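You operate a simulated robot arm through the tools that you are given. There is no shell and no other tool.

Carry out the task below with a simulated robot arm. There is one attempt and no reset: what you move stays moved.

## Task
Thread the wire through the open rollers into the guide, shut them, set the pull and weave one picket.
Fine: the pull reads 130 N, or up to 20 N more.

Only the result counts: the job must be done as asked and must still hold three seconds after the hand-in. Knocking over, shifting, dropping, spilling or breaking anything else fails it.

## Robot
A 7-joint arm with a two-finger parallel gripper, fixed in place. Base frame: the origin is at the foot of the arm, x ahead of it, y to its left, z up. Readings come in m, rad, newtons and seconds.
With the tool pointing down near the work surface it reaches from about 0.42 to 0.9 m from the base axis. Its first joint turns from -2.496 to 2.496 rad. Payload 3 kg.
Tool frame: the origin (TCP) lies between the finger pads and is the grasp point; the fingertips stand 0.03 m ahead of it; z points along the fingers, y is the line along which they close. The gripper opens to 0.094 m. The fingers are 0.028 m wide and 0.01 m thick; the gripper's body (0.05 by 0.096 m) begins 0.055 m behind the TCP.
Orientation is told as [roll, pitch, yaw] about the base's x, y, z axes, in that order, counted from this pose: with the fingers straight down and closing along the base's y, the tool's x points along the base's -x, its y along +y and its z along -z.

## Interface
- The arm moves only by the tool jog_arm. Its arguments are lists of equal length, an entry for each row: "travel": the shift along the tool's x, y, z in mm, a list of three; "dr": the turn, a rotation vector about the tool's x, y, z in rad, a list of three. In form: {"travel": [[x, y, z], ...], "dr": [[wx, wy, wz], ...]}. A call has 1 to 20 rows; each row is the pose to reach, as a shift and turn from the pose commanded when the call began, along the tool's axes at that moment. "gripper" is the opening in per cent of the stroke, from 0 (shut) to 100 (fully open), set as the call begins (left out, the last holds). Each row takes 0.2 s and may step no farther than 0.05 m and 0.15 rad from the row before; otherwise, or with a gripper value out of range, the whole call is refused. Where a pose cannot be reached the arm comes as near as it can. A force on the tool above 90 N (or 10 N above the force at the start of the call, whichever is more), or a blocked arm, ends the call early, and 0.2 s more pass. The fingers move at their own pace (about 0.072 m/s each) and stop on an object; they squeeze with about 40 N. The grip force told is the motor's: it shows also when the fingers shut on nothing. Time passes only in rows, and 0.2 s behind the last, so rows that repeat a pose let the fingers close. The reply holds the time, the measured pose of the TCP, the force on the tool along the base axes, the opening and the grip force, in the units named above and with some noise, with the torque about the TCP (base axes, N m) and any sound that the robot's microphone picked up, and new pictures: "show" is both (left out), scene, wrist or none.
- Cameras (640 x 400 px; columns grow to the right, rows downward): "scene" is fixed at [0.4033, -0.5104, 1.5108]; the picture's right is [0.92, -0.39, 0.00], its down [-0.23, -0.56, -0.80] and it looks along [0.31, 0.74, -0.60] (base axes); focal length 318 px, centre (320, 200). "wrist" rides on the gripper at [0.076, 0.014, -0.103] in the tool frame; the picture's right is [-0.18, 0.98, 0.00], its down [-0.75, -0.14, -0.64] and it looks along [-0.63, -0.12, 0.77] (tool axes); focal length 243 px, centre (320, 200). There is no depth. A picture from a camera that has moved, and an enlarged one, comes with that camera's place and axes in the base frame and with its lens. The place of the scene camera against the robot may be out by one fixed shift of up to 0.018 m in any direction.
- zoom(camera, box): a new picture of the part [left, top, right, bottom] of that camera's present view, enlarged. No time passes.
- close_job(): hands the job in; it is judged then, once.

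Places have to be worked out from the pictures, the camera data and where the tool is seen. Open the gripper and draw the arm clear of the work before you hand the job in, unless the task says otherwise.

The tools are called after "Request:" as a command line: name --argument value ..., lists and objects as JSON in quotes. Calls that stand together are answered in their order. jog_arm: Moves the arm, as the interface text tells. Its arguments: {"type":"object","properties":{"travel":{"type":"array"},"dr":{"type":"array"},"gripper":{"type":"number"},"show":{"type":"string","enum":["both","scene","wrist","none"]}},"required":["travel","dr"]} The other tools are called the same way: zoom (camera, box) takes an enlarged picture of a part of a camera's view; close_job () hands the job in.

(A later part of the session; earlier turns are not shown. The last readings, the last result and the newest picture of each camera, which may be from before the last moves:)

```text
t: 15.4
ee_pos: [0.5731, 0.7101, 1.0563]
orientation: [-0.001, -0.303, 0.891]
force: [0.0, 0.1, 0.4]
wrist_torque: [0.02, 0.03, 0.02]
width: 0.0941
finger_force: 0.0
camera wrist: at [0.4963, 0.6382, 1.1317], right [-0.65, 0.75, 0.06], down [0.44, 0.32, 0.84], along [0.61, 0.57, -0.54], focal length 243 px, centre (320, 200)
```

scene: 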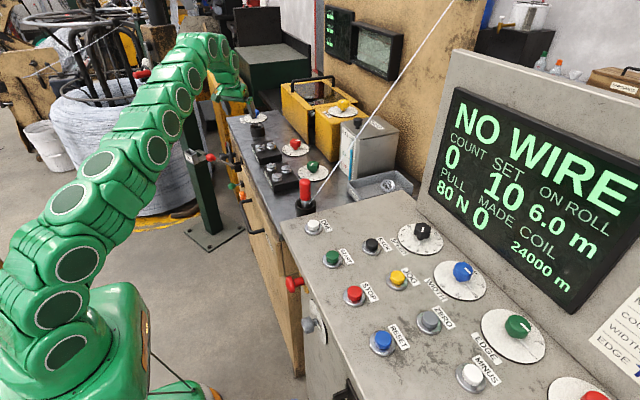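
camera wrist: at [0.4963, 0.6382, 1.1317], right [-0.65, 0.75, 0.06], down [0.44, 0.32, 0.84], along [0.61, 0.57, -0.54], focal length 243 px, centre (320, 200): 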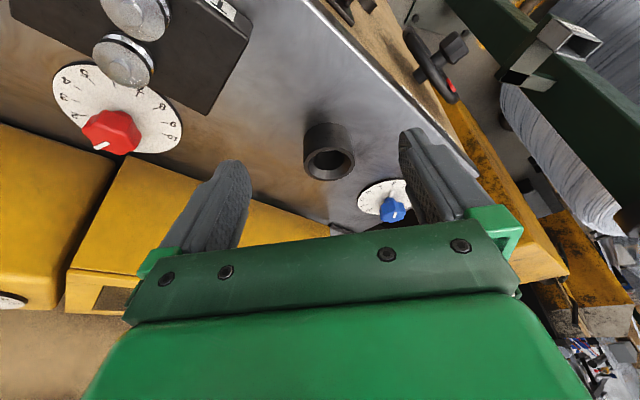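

Good view of guide and red dial. Zooming on each.

Request:
zoom --camera "wrist" --box '[280, 105, 380, 195]'

Request:
zoom --camera "wrist" --box '[20, 0, 240, 180]'

Request:
zoom --camera "wrist" --box '[340, 0, 500, 110]'

```text
4.44 times, centred on (330, 150) of wrist
camera zoom: at [0.4963, 0.6382, 1.1317], right [-0.65, 0.75, 0.06], down [0.44, 0.32, 0.84], along [0.61, 0.57, -0.54], focal length 1078 px, centre (276, 422)
```

zoom: 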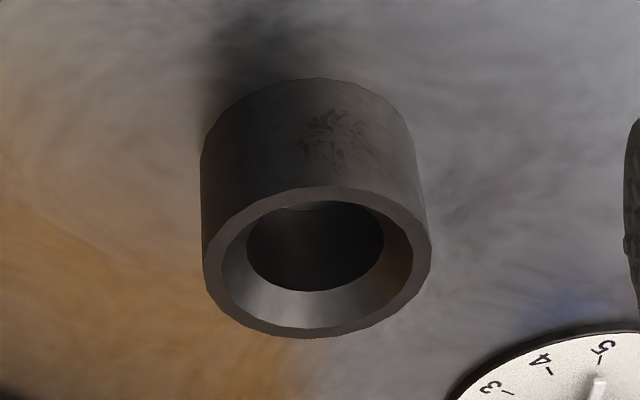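

```text
2.22 times, centred on (130, 90) of wrist
camera zoom: at [0.4963, 0.6382, 1.1317], right [-0.65, 0.75, 0.06], down [0.44, 0.32, 0.84], along [0.61, 0.57, -0.54], focal length 539 px, centre (742, 444)
```

zoom: 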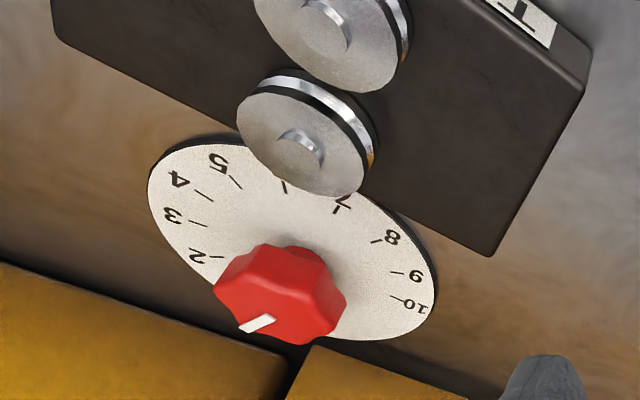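

```text
3.64 times, centred on (420, 55) of wrist
camera zoom: at [0.4963, 0.6382, 1.1317], right [-0.65, 0.75, 0.06], down [0.44, 0.32, 0.84], along [0.61, 0.57, -0.54], focal length 882 px, centre (-44, 727)
```

zoom: 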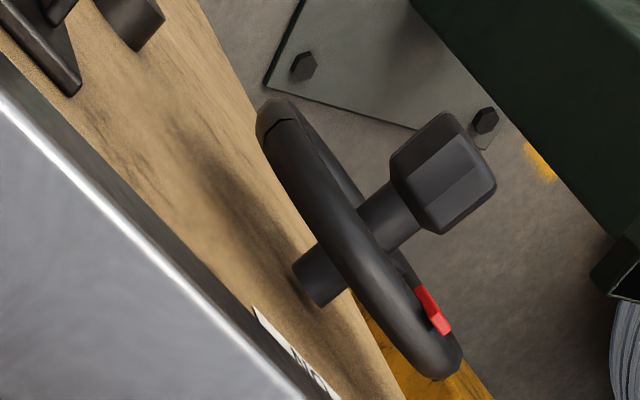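

Guide rim centre is at about (0.658, 0.812, 0.922) with a hole of ~40 mm and chamfer; the red dial is near (0.767, 0.595). Now I move back toward the handle with the yaw following the azimuth, and partly close the gripper so the fingers clear the console edge.

Request:
jog_arm --travel '[[31, -28, -14], [63, -56, -27], [94, -84, -41], [125, -112, -55], [157, -140, -68], [188, -168, -82], [219, -196, -95], [251, -224, -109], [282, -252, -123], [313, -280, -136], [344, -308, -150], [376, -336, -164]]' --dr '[[0.0146, 0, 0.0467], [0.0292, 0, 0.0934], [0.0438, 0, 0.14], [0.0584, 0, 0.1867], [0.073, 0, 0.2334], [0.0876, 0, 0.28], [0.1022, 0, 0.3268], [0.1168, 0, 0.3735], [0.1314, 0, 0.42], [0.146, 0, 0.4668], [0.1606, 0, 0.5135], [0.1752, 0, 0.5602]]' --gripper 60 --show "none"

Request:
jog_arm --travel '[[0, 0, 0], [0, 0, 0], [0, 0, 0], [0, 0, 0]]' --dr '[[0, -0.1, 0], [0, -0.2, 0], [0, -0.3, 0], [0, -0.4, 0]]'

```text
t: 18.0
ee_pos: [0.5779, 0.1782, 1.0995]
orientation: [-0.001, -0.303, 0.302]
force: [-0.3, 0.7, 0.0]
wrist_torque: [0.0, 0.01, -0.02]
width: 0.0563
finger_force: 0.0
```

```text
t: 19.0
ee_pos: [0.5786, 0.18, 1.1003]
orientation: [0.001, -0.704, 0.306]
force: [-0.7, -0.6, -0.1]
wrist_torque: [-0.01, 0.03, 0.02]
width: 0.0564
finger_force: 0.1
camera wrist: at [0.4548, 0.1561, 1.1292], right [-0.16, 0.98, 0.12], down [0.19, -0.09, 0.98], along [0.97, 0.18, -0.18], focal length 243 px, centre (320, 200)
```

scene: 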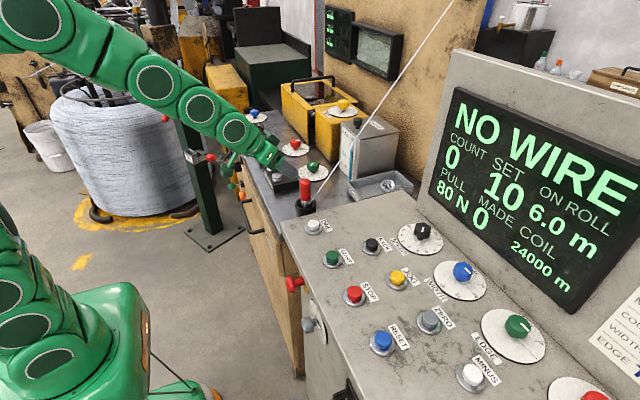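
wrist: 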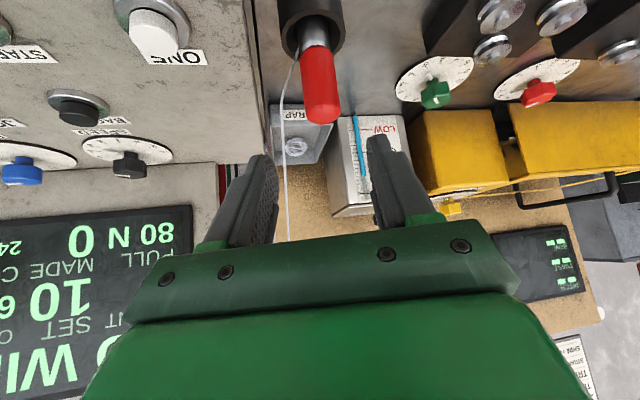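

Zooming on the handle from this pre-grasp view to fix its axis.

Request:
zoom --camera "wrist" --box '[260, 0, 380, 130]'

```text
3.08 times, centred on (320, 65) of wrist
camera zoom: at [0.4548, 0.1561, 1.1292], right [-0.16, 0.98, 0.12], down [0.19, -0.09, 0.98], along [0.97, 0.18, -0.18], focal length 746 px, centre (320, 615)
```

zoom: 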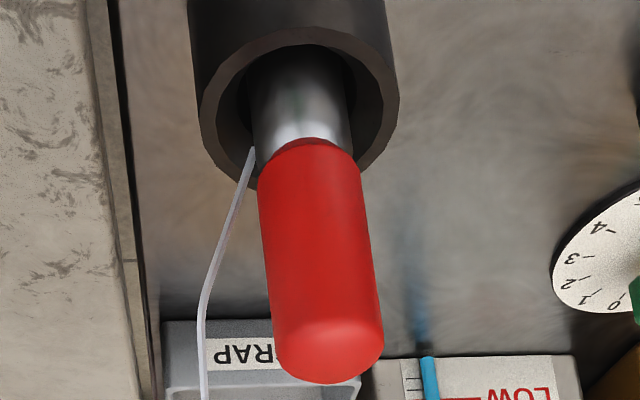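

Handle axis is at about (0.653, 0.206), top z≈1.01. I approach along the tool axis most of the way, then check.

Request:
jog_arm --travel '[[12, 1, 25], [23, 2, 50], [23, 2, 80], [23, 2, 105]]' --dr '[[0, 0, 0], [0, 0, 0], [0, 0, 0], [0, 0, 0]]'

```text
t: 20.0
ee_pos: [0.6255, 0.1974, 1.0053]
orientation: [0.0, -0.703, 0.303]
force: [0.0, 0.5, 0.3]
wrist_torque: [0.01, 0.03, 0.01]
width: 0.0565
finger_force: 0.0
camera wrist: at [0.5026, 0.1735, 1.0343], right [-0.16, 0.98, 0.12], down [0.2, -0.09, 0.98], along [0.97, 0.18, -0.18], focal length 243 px, centre (320, 200)
```

scene: 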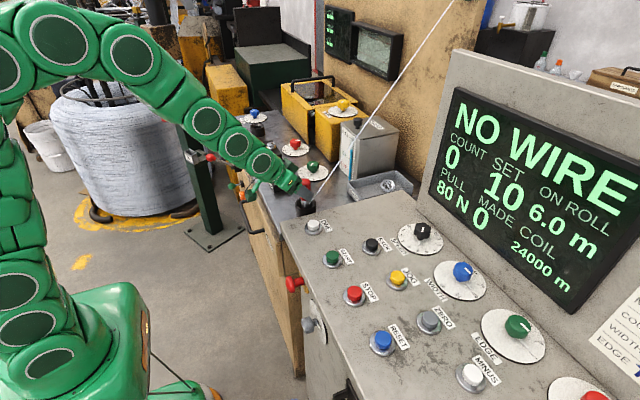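
wrist: 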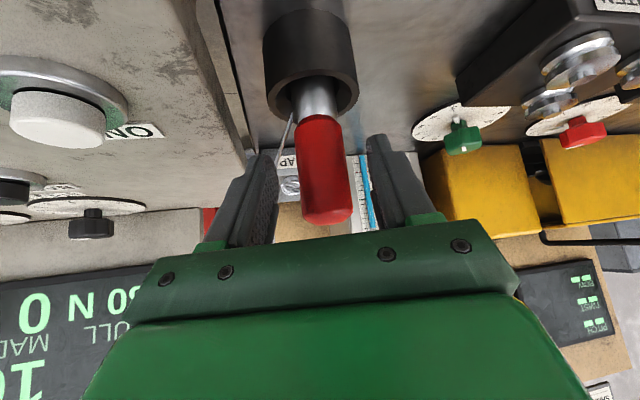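

The handle sits centred between the fingers. Advancing the last 44 mm and closing the gripper.

Request:
jog_arm --travel '[[0, -1, 22], [0, -1, 44]]' --dr '[[0, 0, 0], [0, 0, 0]]' --show "wrist"

Request:
jog_arm --travel '[[0, 0, 0], [0, 0, 0], [0, 0, 0], [0, 0, 0]]' --dr '[[0, 0, 0], [0, 0, 0], [0, 0, 0], [0, 0, 0]]' --gripper 0

```text
t: 20.6
ee_pos: [0.6542, 0.203, 0.9708]
orientation: [0.001, -0.7, 0.305]
force: [-0.8, -0.6, -0.5]
wrist_torque: [-0.02, 0.0, -0.03]
width: 0.0563
finger_force: 0.1
camera wrist: at [0.5291, 0.1799, 1.001], right [-0.16, 0.98, 0.12], down [0.2, -0.09, 0.98], along [0.97, 0.18, -0.18], focal length 243 px, centre (320, 200)
```

wrist: 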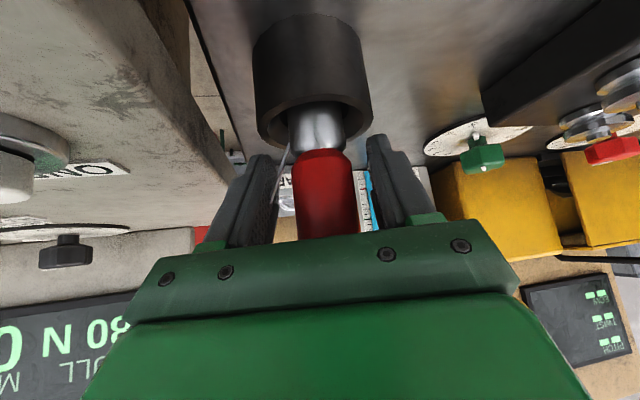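

```text
t: 21.6
ee_pos: [0.6529, 0.2037, 0.9715]
orientation: [0.003, -0.701, 0.304]
force: [0.0, 0.0, -0.8]
wrist_torque: [-0.01, -0.01, 0.02]
width: 0.0353
finger_force: 40.4
camera wrist: at [0.5291, 0.1799, 1.0014], right [-0.16, 0.98, 0.12], down [0.2, -0.09, 0.98], along [0.97, 0.18, -0.18], focal length 243 px, centre (320, 200)
```

scene: 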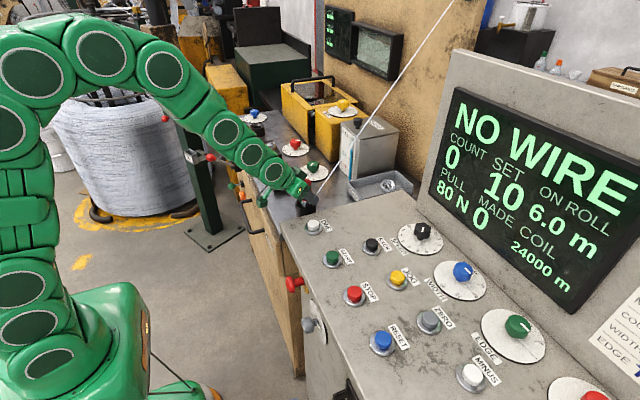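
wrist: 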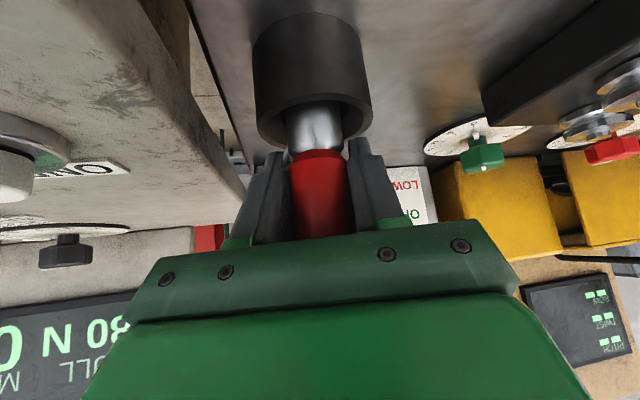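

Gripped at 35 mm with 40 N. Lifting vertically about 90 mm and checking the wire and the shank's lower end.

Request:
jog_arm --travel '[[-13, 0, -15], [-32, 0, -38], [-52, 0, -61], [-58, 0, -69]]' --dr '[[0, 0, 0], [0, 0, 0], [0, 0, 0], [0, 0, 0]]'

Request:
zoom --camera "scene" --box '[260, 110, 400, 220]'

Request:
zoom --camera "wrist" --box '[220, 0, 420, 250]'

```text
t: 22.6
ee_pos: [0.6529, 0.205, 1.0635]
orientation: [0.0, -0.703, 0.304]
force: [0.2, -0.5, -1.8]
wrist_torque: [-0.01, -0.03, 0.01]
width: 0.0353
finger_force: 40.2
camera wrist: at [0.5281, 0.1807, 1.0922], right [-0.16, 0.98, 0.12], down [0.2, -0.09, 0.98], along [0.97, 0.18, -0.18], focal length 243 px, centre (320, 200)
```

scene: 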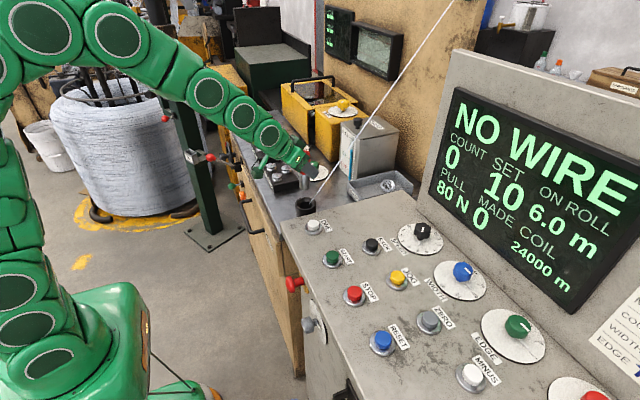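
wrist: 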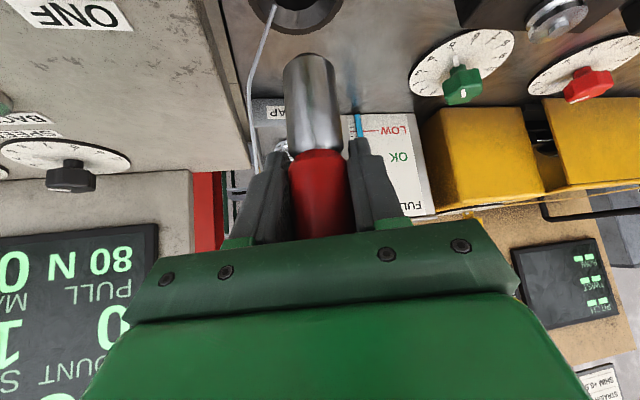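

```text
3.64 times, centred on (330, 165) of scene
camera zoom: at [0.4033, -0.5104, 1.5108], right [0.92, -0.39, 0.0], down [-0.23, -0.56, -0.8], along [0.31, 0.74, -0.6], focal length 1158 px, centre (284, 327)
```

zoom: 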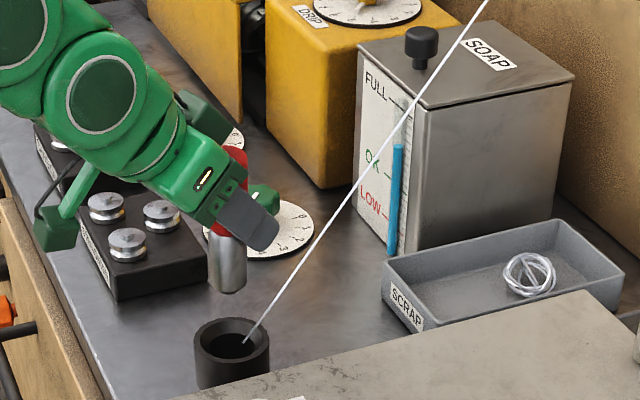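

```text
1.60 times, centred on (320, 125) of wrist
camera zoom: at [0.5281, 0.1807, 1.0922], right [-0.16, 0.98, 0.12], down [0.2, -0.09, 0.98], along [0.97, 0.18, -0.18], focal length 388 px, centre (320, 320)
```

zoom: 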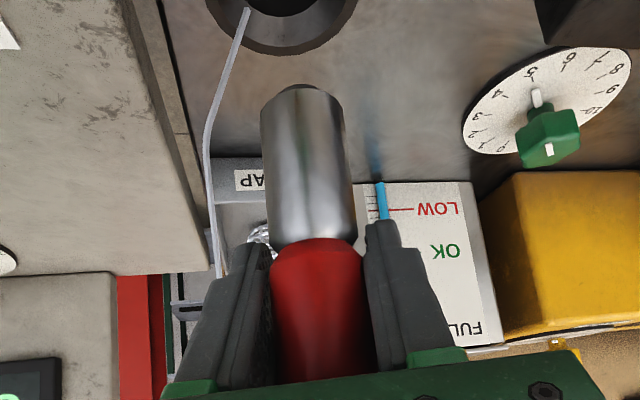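

Surprise: the wire still ends in cup 1 and does not appear to hang on the red handle. I'll look closely at the cup's inside and the wire before deciding what the handle is.

Request:
zoom --camera "wrist" --box '[230, 0, 370, 70]'

Request:
zoom --camera "scene" --box '[290, 180, 340, 220]'

Request:
zoom --camera "scene" --box '[400, 0, 480, 60]'

Request:
zoom --camera "scene" --box '[420, 70, 640, 320]'

```text
4.57 times, centred on (300, 35) of wrist
camera zoom: at [0.5281, 0.1807, 1.0922], right [-0.16, 0.98, 0.12], down [0.2, -0.09, 0.98], along [0.97, 0.18, -0.18], focal length 1109 px, centre (411, 954)
```

zoom: 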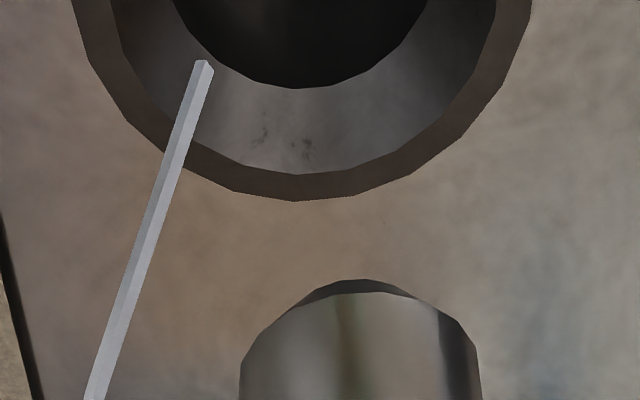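

```text
10.00 times, centred on (315, 200) of scene
camera zoom: at [0.4033, -0.5104, 1.5108], right [0.92, -0.39, 0.0], down [-0.23, -0.56, -0.8], along [0.31, 0.74, -0.6], focal length 3184 px, centre (370, 200)
```

zoom: 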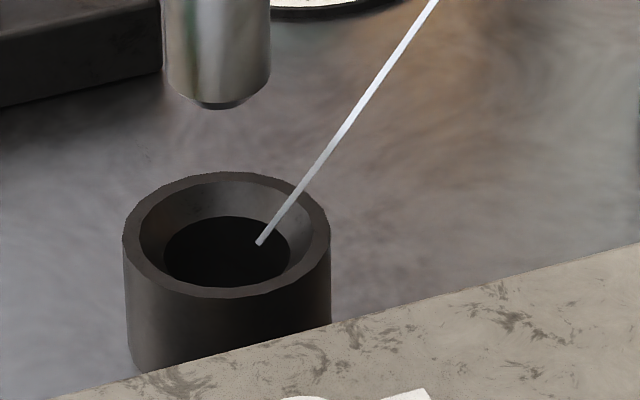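

```text
6.67 times, centred on (440, 30) of scene
camera zoom: at [0.4033, -0.5104, 1.5108], right [0.92, -0.39, 0.0], down [-0.23, -0.56, -0.8], along [0.31, 0.74, -0.6], focal length 2122 px, centre (-480, 1333)
```

zoom: 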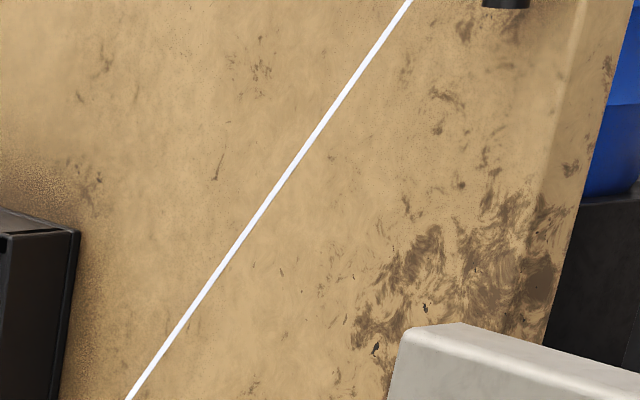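

```text
1.60 times, centred on (530, 195) of scene
camera zoom: at [0.4033, -0.5104, 1.5108], right [0.92, -0.39, 0.0], down [-0.23, -0.56, -0.8], along [0.31, 0.74, -0.6], focal length 509 px, centre (-16, 208)
```

zoom: 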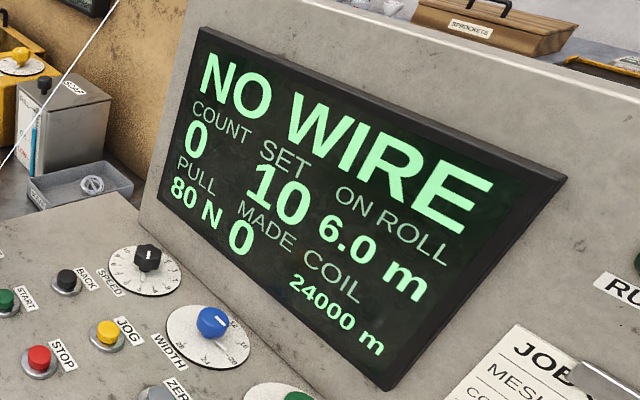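

The wire drawing ends mid-air exactly where the shank was parked, so the red handle is the wire's leader and the line is just not drawn moving. The mouth of cup 1 looks the same as the guide's, so I'll carry the leader just above the rollers along their centre line (x≈0.65) toward the guide.

Request:
jog_arm --travel '[[-8, 40, 9], [-16, 80, 18], [-25, 119, 26], [-33, 159, 35], [-41, 199, 44], [-49, 239, 53], [-58, 278, 61], [-66, 318, 70], [-74, 358, 79], [-82, 398, 88]]' --dr '[[-0.027, 0, -0.032], [-0.054, 0, -0.063], [-0.081, 0, -0.095], [-0.108, 0, -0.127], [-0.1345, 0, -0.159], [-0.161, 0, -0.19], [-0.188, 0, -0.222], [-0.215, 0, -0.254], [-0.242, 0, -0.286], [-0.269, 0, -0.317]]'

Request:
zoom --camera "scene" --box '[220, 90, 340, 220]'

```text
t: 24.8
ee_pos: [0.6468, 0.6211, 1.0489]
orientation: [0.005, -0.703, 0.719]
force: [-0.8, 0.6, -1.1]
wrist_torque: [-0.01, -0.01, 0.02]
width: 0.0353
finger_force: 39.9
camera wrist: at [0.5436, 0.5506, 1.0775], right [-0.54, 0.83, 0.12], down [0.21, 0.0, 0.98], along [0.81, 0.56, -0.18], focal length 243 px, centre (320, 200)
```

scene: 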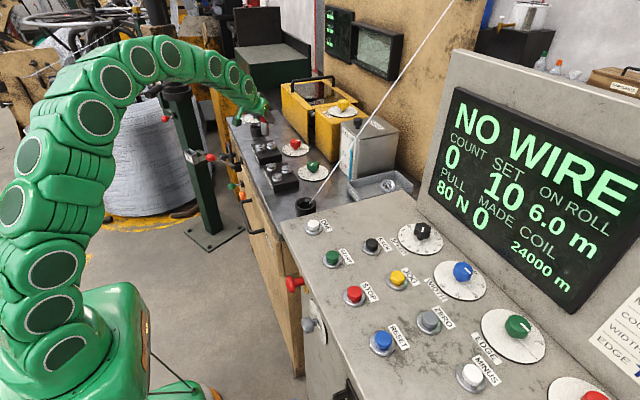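
wrist: 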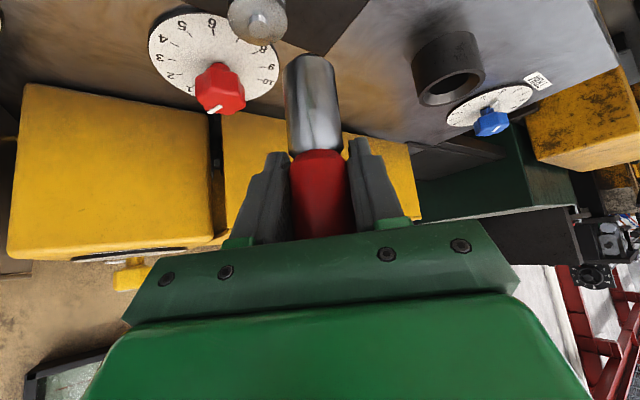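

```text
3.08 times, centred on (280, 155) of scene
camera zoom: at [0.4033, -0.5104, 1.5108], right [0.92, -0.39, 0.0], down [-0.23, -0.56, -0.8], along [0.31, 0.74, -0.6], focal length 980 px, centre (443, 338)
```

zoom: 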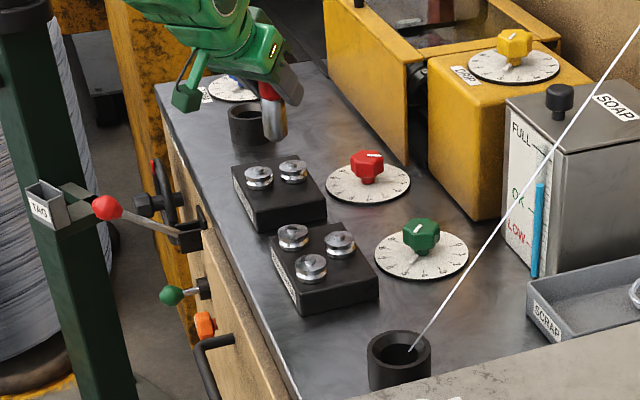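

The leader is past the TENSION rollers; the guide is in view ahead. Zooming to refine guide and dial positions.

Request:
zoom --camera "wrist" --box '[390, 20, 510, 120]'

Request:
zoom --camera "wrist" --box '[130, 0, 300, 120]'

```text
4.00 times, centred on (450, 70) of wrist
camera zoom: at [0.5436, 0.5506, 1.0775], right [-0.54, 0.83, 0.12], down [0.21, 0.0, 0.98], along [0.81, 0.56, -0.18], focal length 970 px, centre (-200, 720)
```

zoom: 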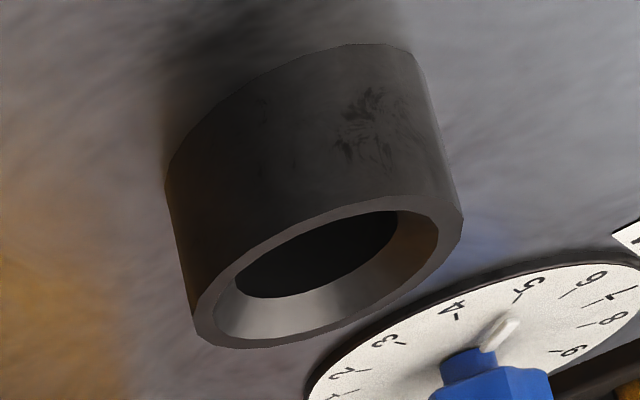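

```text
3.33 times, centred on (215, 60) of wrist
camera zoom: at [0.5436, 0.5506, 1.0775], right [-0.54, 0.83, 0.12], down [0.21, 0.0, 0.98], along [0.81, 0.56, -0.18], focal length 809 px, centre (670, 667)
```

zoom: 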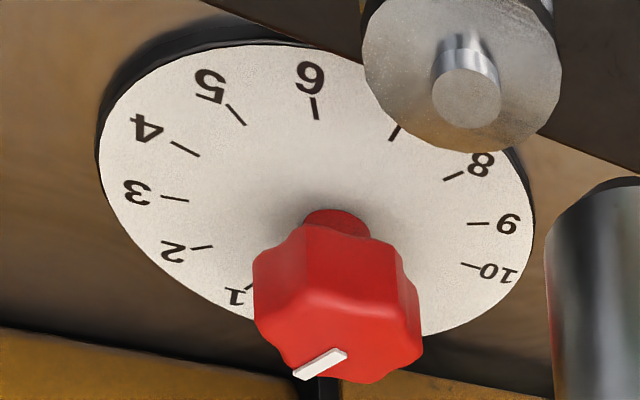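

I need the handle's exact offset inside the grip; zooming on it.

Request:
zoom --camera "wrist" --box '[250, 40, 390, 250]'

Request:
zoom --camera "scene" --box '[220, 80, 300, 150]'

```text
1.90 times, centred on (320, 145) of wrist
camera zoom: at [0.5436, 0.5506, 1.0775], right [-0.54, 0.83, 0.12], down [0.21, 0.0, 0.98], along [0.81, 0.56, -0.18], focal length 462 px, centre (320, 305)
```

zoom: 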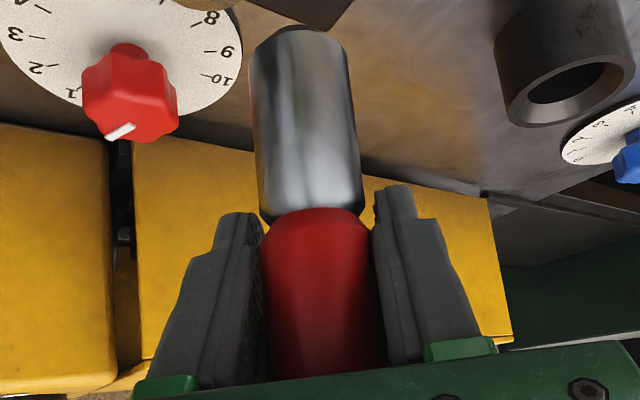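

```text
5.71 times, centred on (260, 115) of scene
camera zoom: at [0.4033, -0.5104, 1.5108], right [0.92, -0.39, 0.0], down [-0.23, -0.56, -0.8], along [0.31, 0.74, -0.6], focal length 1819 px, centre (663, 686)
```

zoom: 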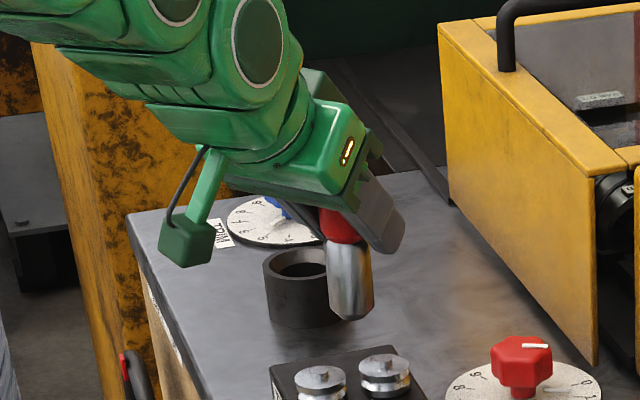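

Relative geometry puts the TCP target for seating in the guide at about (0.655, 0.8045). I move there with the leader's bottom still ~2 cm above the rim, then check alignment.

Request:
jog_arm --travel '[[-18, 27, 18], [-36, 53, 36], [-55, 80, 53], [-73, 106, 71], [-91, 133, 89]]' --dr '[[-0.021, 0, -0.025], [-0.042, 0, -0.049], [-0.062, 0, -0.074], [-0.083, 0, -0.098], [-0.104, 0, -0.123]]'

Request:
zoom --camera "scene" --box '[220, 80, 300, 150]'

Request:
zoom --camera "wrist" --box '[230, 0, 410, 130]'

```text
t: 26.0
ee_pos: [0.6575, 0.8036, 1.0367]
orientation: [0.001, -0.699, 0.881]
force: [-9.3, 8.3, -6.2]
wrist_torque: [-0.25, -0.57, -0.55]
width: 0.0353
finger_force: 40.1
camera wrist: at [0.5644, 0.7168, 1.067], right [-0.67, 0.73, 0.12], down [0.21, 0.04, 0.98], along [0.71, 0.68, -0.18], focal length 243 px, centre (320, 200)
```

scene: 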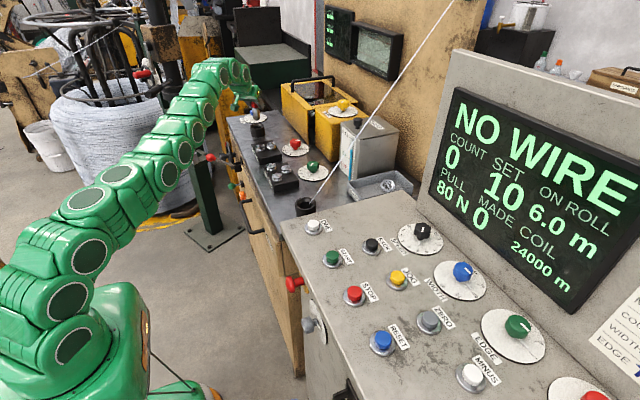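
wrist: 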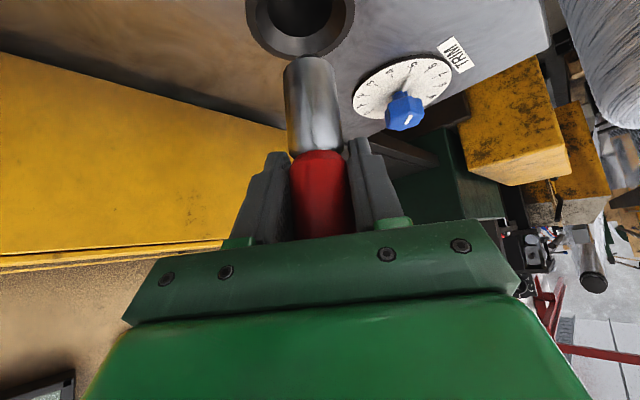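

```text
5.71 times, centred on (260, 115) of scene
camera zoom: at [0.4033, -0.5104, 1.5108], right [0.92, -0.39, 0.0], down [-0.23, -0.56, -0.8], along [0.31, 0.74, -0.6], focal length 1819 px, centre (663, 686)
```

zoom: 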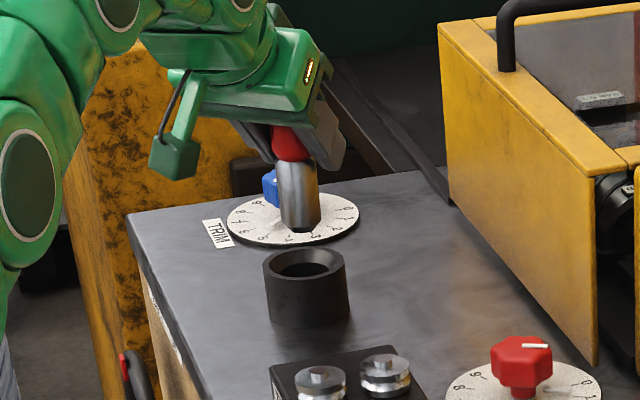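

```text
3.08 times, centred on (320, 65) of wrist
camera zoom: at [0.5644, 0.7168, 1.067], right [-0.67, 0.73, 0.12], down [0.21, 0.04, 0.98], along [0.71, 0.68, -0.18], focal length 746 px, centre (320, 615)
```

zoom: 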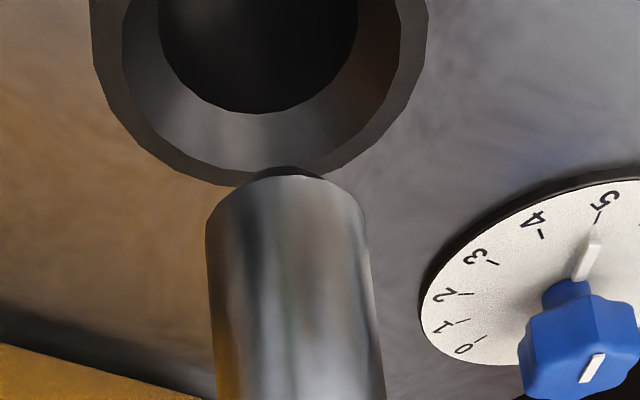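

Alignment is within about 3 mm by both cameras. I settle and lower 40 mm with a tiny correction.

Request:
jog_arm --travel '[[1, -2, -1], [10, -2, 9], [19, -2, 19], [27, -2, 29]]' --dr '[[0, 0, 0], [0, 0, 0], [0, 0, 0], [0, 0, 0]]'

Request:
zoom --camera "scene" --box '[220, 80, 300, 150]'

Request:
zoom --camera "wrist" --box '[230, 0, 410, 130]'

```text
t: 27.0
ee_pos: [0.6561, 0.8001, 0.9975]
orientation: [0.002, -0.7, 0.88]
force: [-0.4, 0.1, -2.3]
wrist_torque: [-0.02, -0.01, -0.02]
width: 0.0354
finger_force: 39.8
camera wrist: at [0.5645, 0.7131, 1.027], right [-0.67, 0.73, 0.12], down [0.21, 0.03, 0.98], along [0.71, 0.68, -0.18], focal length 243 px, centre (320, 200)
```

scene: 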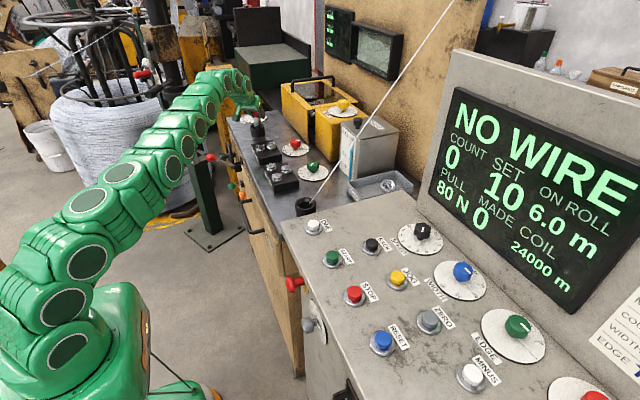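
wrist: 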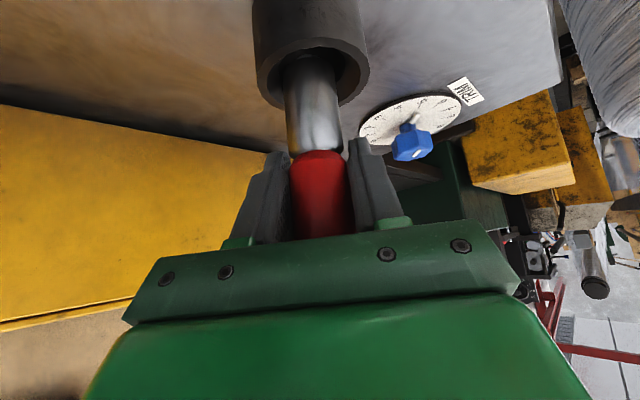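

```text
5.71 times, centred on (260, 115) of scene
camera zoom: at [0.4033, -0.5104, 1.5108], right [0.92, -0.39, 0.0], down [-0.23, -0.56, -0.8], along [0.31, 0.74, -0.6], focal length 1819 px, centre (663, 686)
```

zoom: 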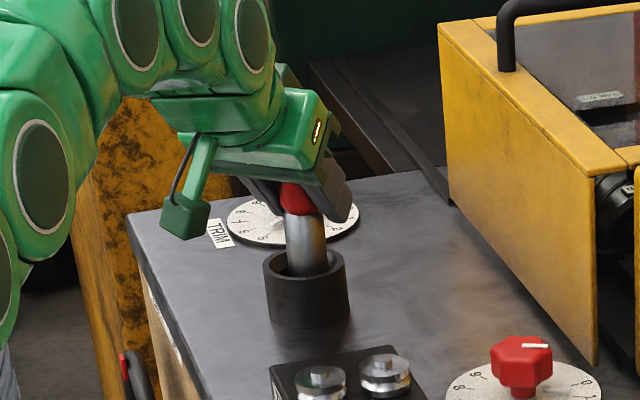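

```text
3.08 times, centred on (320, 65) of wrist
camera zoom: at [0.5645, 0.7131, 1.027], right [-0.67, 0.73, 0.12], down [0.21, 0.03, 0.98], along [0.71, 0.68, -0.18], focal length 746 px, centre (320, 615)
```

zoom: 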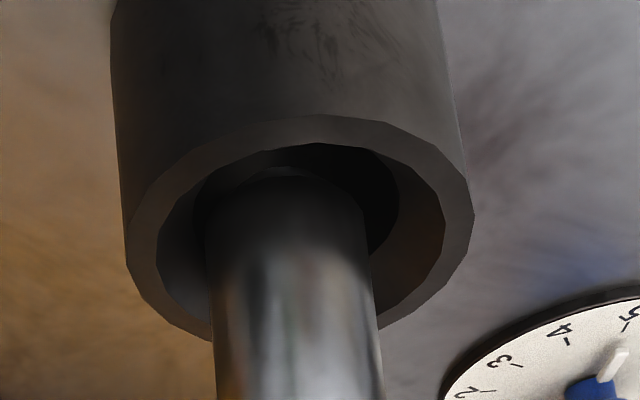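

The shank is entering the guide mouth centred within ~2 mm. Lowering further in small steps with a 2 mm sideways correction.

Request:
jog_arm --travel '[[4, 2, 5], [8, 2, 10], [13, 2, 15]]' --dr '[[0, 0, 0], [0, 0, 0], [0, 0, 0]]'

Request:
zoom --camera "scene" --box '[220, 80, 300, 150]'

```text
t: 27.8
ee_pos: [0.6526, 0.8021, 0.979]
orientation: [0.001, -0.704, 0.882]
force: [-0.7, -0.1, -1.2]
wrist_torque: [0.01, 0.01, 0.0]
width: 0.0355
finger_force: 40.3
camera wrist: at [0.5619, 0.7153, 1.0085], right [-0.67, 0.73, 0.12], down [0.21, 0.03, 0.98], along [0.71, 0.68, -0.18], focal length 243 px, centre (320, 200)
```

scene: 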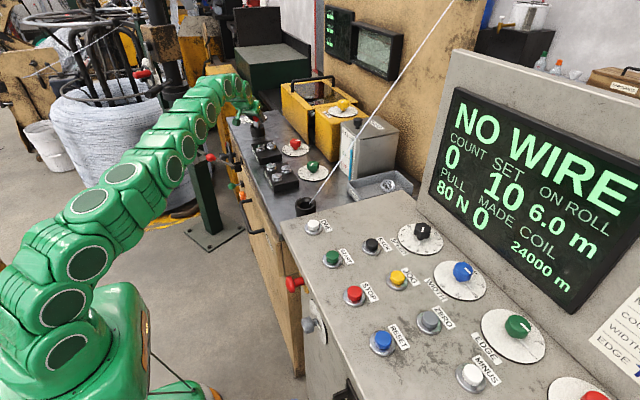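
wrist: 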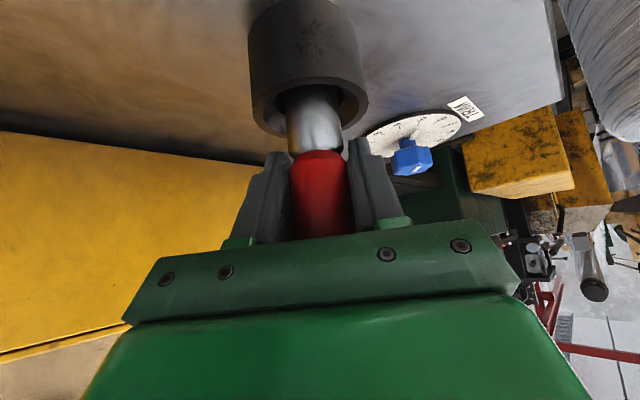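

```text
5.71 times, centred on (260, 115) of scene
camera zoom: at [0.4033, -0.5104, 1.5108], right [0.92, -0.39, 0.0], down [-0.23, -0.56, -0.8], along [0.31, 0.74, -0.6], focal length 1819 px, centre (663, 686)
```

zoom: 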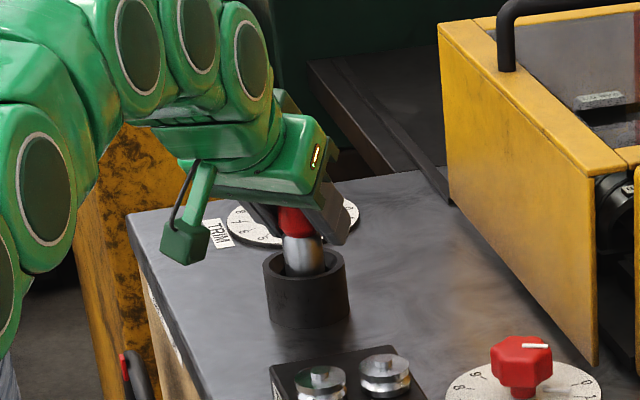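

Still free of contact at z 0.979. Lowering the last ~7 mm to the height it had when parked.

Request:
jog_arm --travel '[[2, 0, 3], [4, 0, 5], [5, 0, 6]]' --dr '[[0, 0, 0], [0, 0, 0], [0, 0, 0]]'

```text
t: 28.6
ee_pos: [0.6549, 0.8031, 0.9718]
orientation: [0.002, -0.704, 0.88]
force: [-0.7, -2.6, 6.3]
wrist_torque: [-0.17, 0.0, 0.01]
width: 0.0353
finger_force: 40.0
camera wrist: at [0.5628, 0.7152, 1.0007], right [-0.67, 0.73, 0.12], down [0.21, 0.03, 0.98], along [0.71, 0.68, -0.18], focal length 243 px, centre (320, 200)
```

scene: 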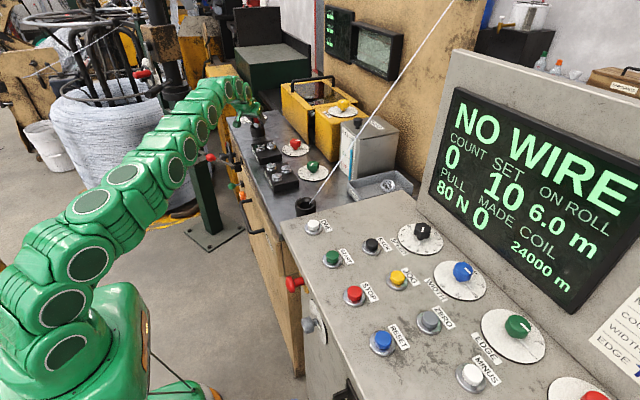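
wrist: 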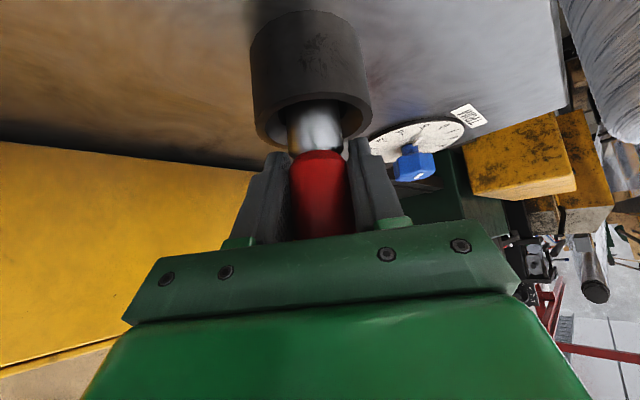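

Contact at the bottom (6 N up): the leader is seated. Releasing and checking the display.

Request:
jog_arm --travel '[[0, 0, 0], [0, 0, 0], [0, 0, 0]]' --dr '[[0, 0, 0], [0, 0, 0], [0, 0, 0]]' --gripper 60

Request:
zoom --camera "scene" --box '[220, 80, 340, 220]'

```text
t: 29.4
ee_pos: [0.6533, 0.8035, 0.973]
orientation: [0.002, -0.706, 0.883]
force: [-4.7, 4.3, 12.5]
wrist_torque: [-0.01, -0.19, 0.1]
width: 0.0524
finger_force: 0.0
camera wrist: at [0.562, 0.7157, 1.0006], right [-0.67, 0.73, 0.12], down [0.21, 0.03, 0.98], along [0.71, 0.68, -0.18], focal length 243 px, centre (320, 200)
```

scene: 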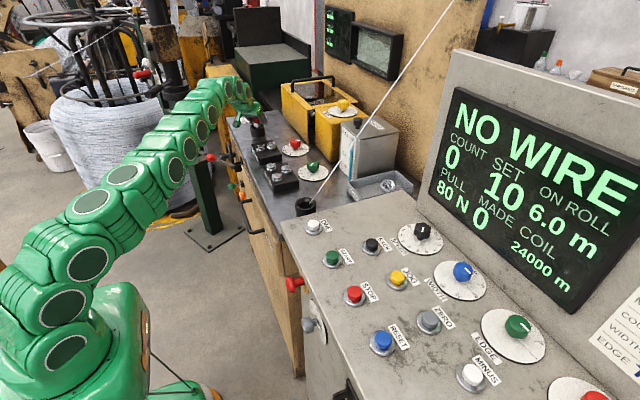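
wrist: 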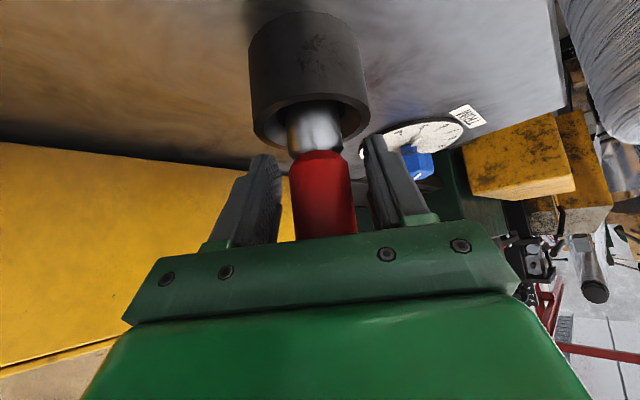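

```text
2.86 times, centred on (280, 150) of scene
camera zoom: at [0.4033, -0.5104, 1.5108], right [0.92, -0.39, 0.0], down [-0.23, -0.56, -0.8], along [0.31, 0.74, -0.6], focal length 910 px, centre (434, 343)
```

zoom: 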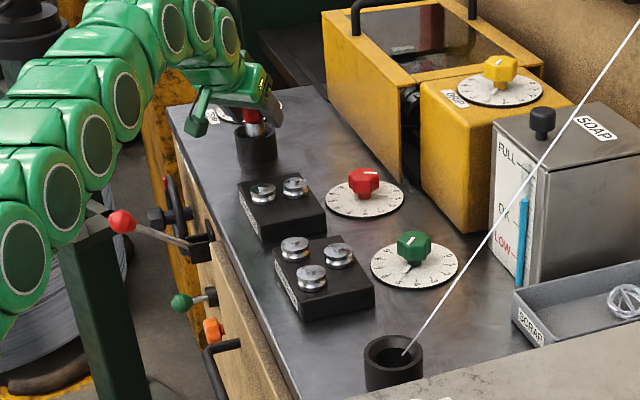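

Display still shows NO WIRE and there is a slight upward force with the fingers not fully at their opening. Zooming to see what touches.

Request:
zoom --camera "wrist" --box '[230, 80, 410, 240]'

Request:
zoom --camera "scene" --box '[235, 95, 285, 145]'

```text
2.50 times, centred on (320, 160) of wrist
camera zoom: at [0.562, 0.7157, 1.0006], right [-0.67, 0.73, 0.12], down [0.21, 0.03, 0.98], along [0.71, 0.68, -0.18], focal length 606 px, centre (320, 300)
```

zoom: 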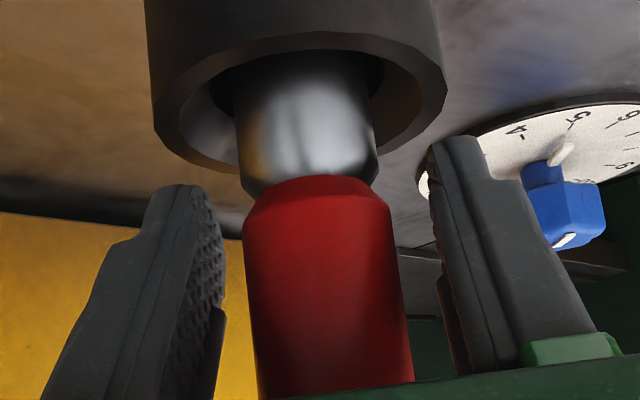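

```text
8.00 times, centred on (260, 120) of scene
camera zoom: at [0.4033, -0.5104, 1.5108], right [0.92, -0.39, 0.0], down [-0.23, -0.56, -0.8], along [0.31, 0.74, -0.6], focal length 2547 px, centre (800, 840)
```

zoom: 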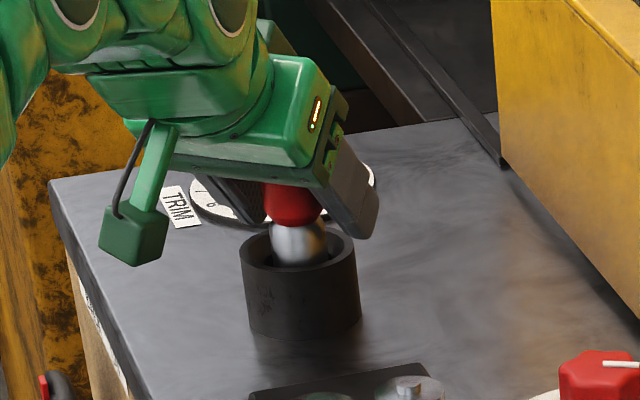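

The leader stands in the guide at the same depth as it did in cup 1. I'll retreat straight back along the tool axis.

Request:
jog_arm --travel '[[0, 0, -20], [0, 0, -50], [0, 0, -85], [0, 0, -120]]' --dr '[[0, 0, 0], [0, 0, 0], [0, 0, 0], [0, 0, 0]]'

Request:
zoom --camera "scene" --box '[220, 80, 340, 220]'

Request:
zoom --camera "wrist" --box '[230, 0, 430, 160]'

```text
t: 30.4
ee_pos: [0.6039, 0.7419, 1.0629]
orientation: [0.001, -0.703, 0.881]
force: [0.2, -0.8, -0.1]
wrist_torque: [0.01, -0.01, -0.02]
width: 0.0563
finger_force: 0.3
camera wrist: at [0.5125, 0.6543, 1.0922], right [-0.67, 0.73, 0.12], down [0.21, 0.03, 0.98], along [0.71, 0.68, -0.18], focal length 243 px, centre (320, 200)
```

scene: 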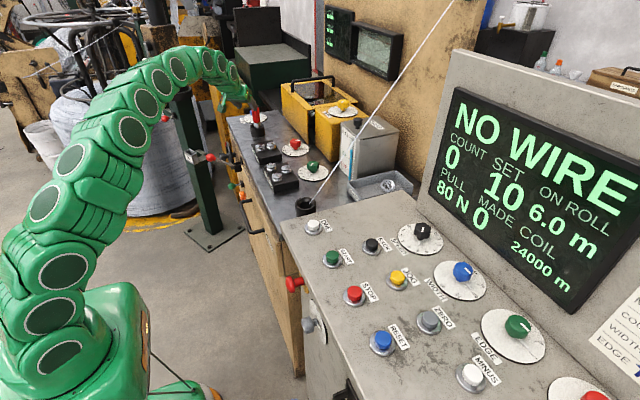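
wrist: 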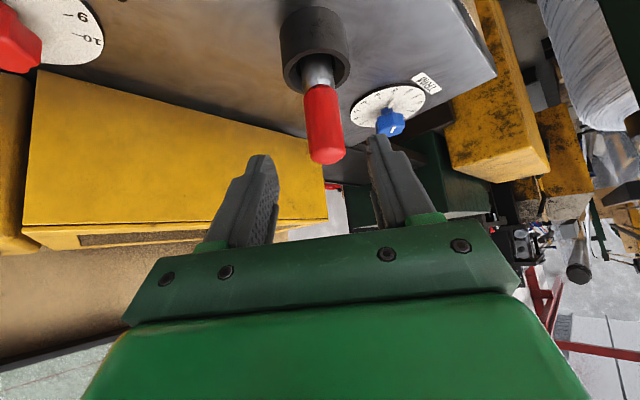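

```text
2.86 times, centred on (280, 150) of scene
camera zoom: at [0.4033, -0.5104, 1.5108], right [0.92, -0.39, 0.0], down [-0.23, -0.56, -0.8], along [0.31, 0.74, -0.6], focal length 910 px, centre (434, 343)
```

zoom: 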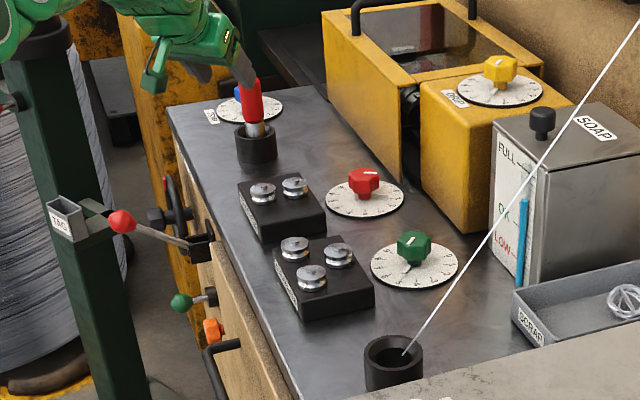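

```text
2.50 times, centred on (330, 80) of wrist
camera zoom: at [0.5125, 0.6543, 1.0922], right [-0.67, 0.73, 0.12], down [0.21, 0.03, 0.98], along [0.71, 0.68, -0.18], focal length 606 px, centre (295, 500)
```

zoom: 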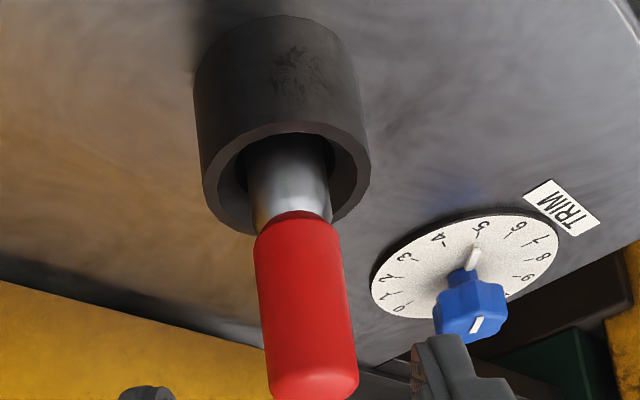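

The leader now stands upright in the guide, so next is the ROLLERS lever: I judge its red ball at (0.426, 0.731, 0.869) with the pivot near (0.55, 0.732, 0.80). I back off, bring the tool straight down and yaw to close along y above the ball.

Request:
jog_arm --travel '[[18, 15, -12], [36, 31, -25], [54, 46, -37], [72, 61, -50], [90, 77, -62], [108, 92, -74]]' --dr '[[0, 0.117, 0], [0, 0.234, 0], [0, 0.351, 0], [0, 0.468, 0], [0, 0.585, 0], [0, 0.703, 0]]' --show "none"

Request:
jog_arm --travel '[[0, 0, 0], [0, 0, 0], [0, 0, 0], [0, 0, 0], [0, 0, 0], [0, 0, 0]]' --dr '[[0, 0, 0.147], [0, 0, 0.294], [0, 0, 0.441], [0, 0, 0.588], [0, 0, 0.735], [0, 0, 0.88]]' --gripper 75

```text
t: 31.8
ee_pos: [0.4504, 0.701, 1.0507]
orientation: [0.001, 0.0, 0.882]
force: [0.1, 0.4, 0.4]
wrist_torque: [0.04, -0.02, 0.02]
width: 0.0562
finger_force: 0.0
```

```text
t: 33.2
ee_pos: [0.4498, 0.7005, 1.0492]
orientation: [0.0, 0.003, 0.0]
force: [-0.7, -0.7, -0.1]
wrist_torque: [0.01, 0.0, 0.01]
width: 0.0705
finger_force: 0.1
camera wrist: at [0.3727, 0.7145, 1.1523], right [0.18, 0.98, 0.0], down [0.75, -0.14, 0.64], along [0.63, -0.12, -0.77], focal length 243 px, centre (320, 200)
```

scene: 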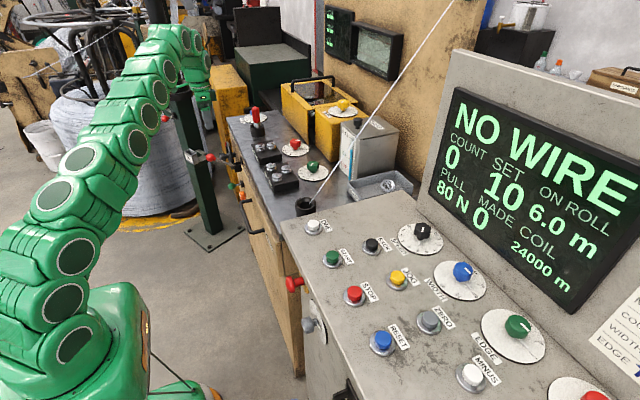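
wrist: 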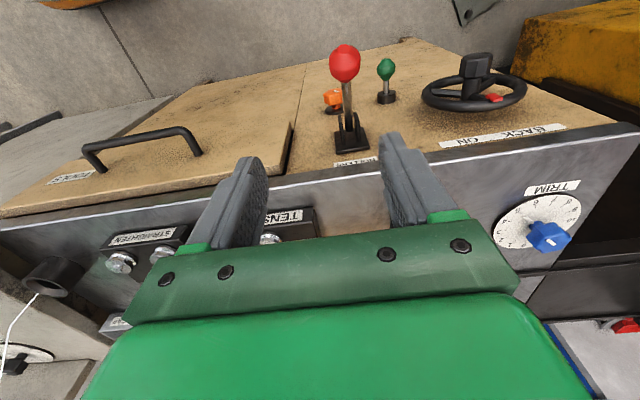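

The lever is right where computed. A quick zoom to see its slot and pivot before gripping.

Request:
zoom --camera "wrist" --box '[290, 30, 450, 170]'

```text
2.86 times, centred on (370, 100) of wrist
camera zoom: at [0.3727, 0.7145, 1.1523], right [0.18, 0.98, 0.0], down [0.75, -0.14, 0.64], along [0.63, -0.12, -0.77], focal length 693 px, centre (177, 486)
```

zoom: 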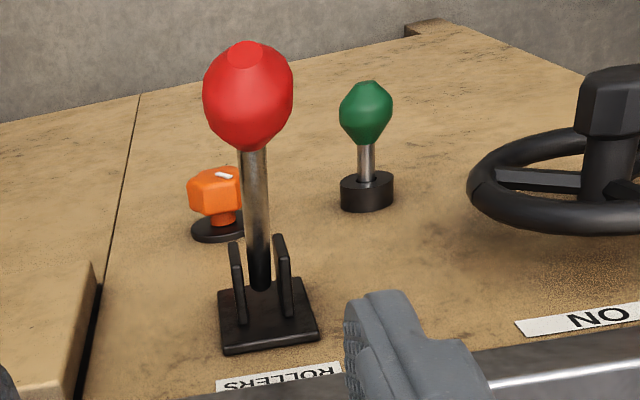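

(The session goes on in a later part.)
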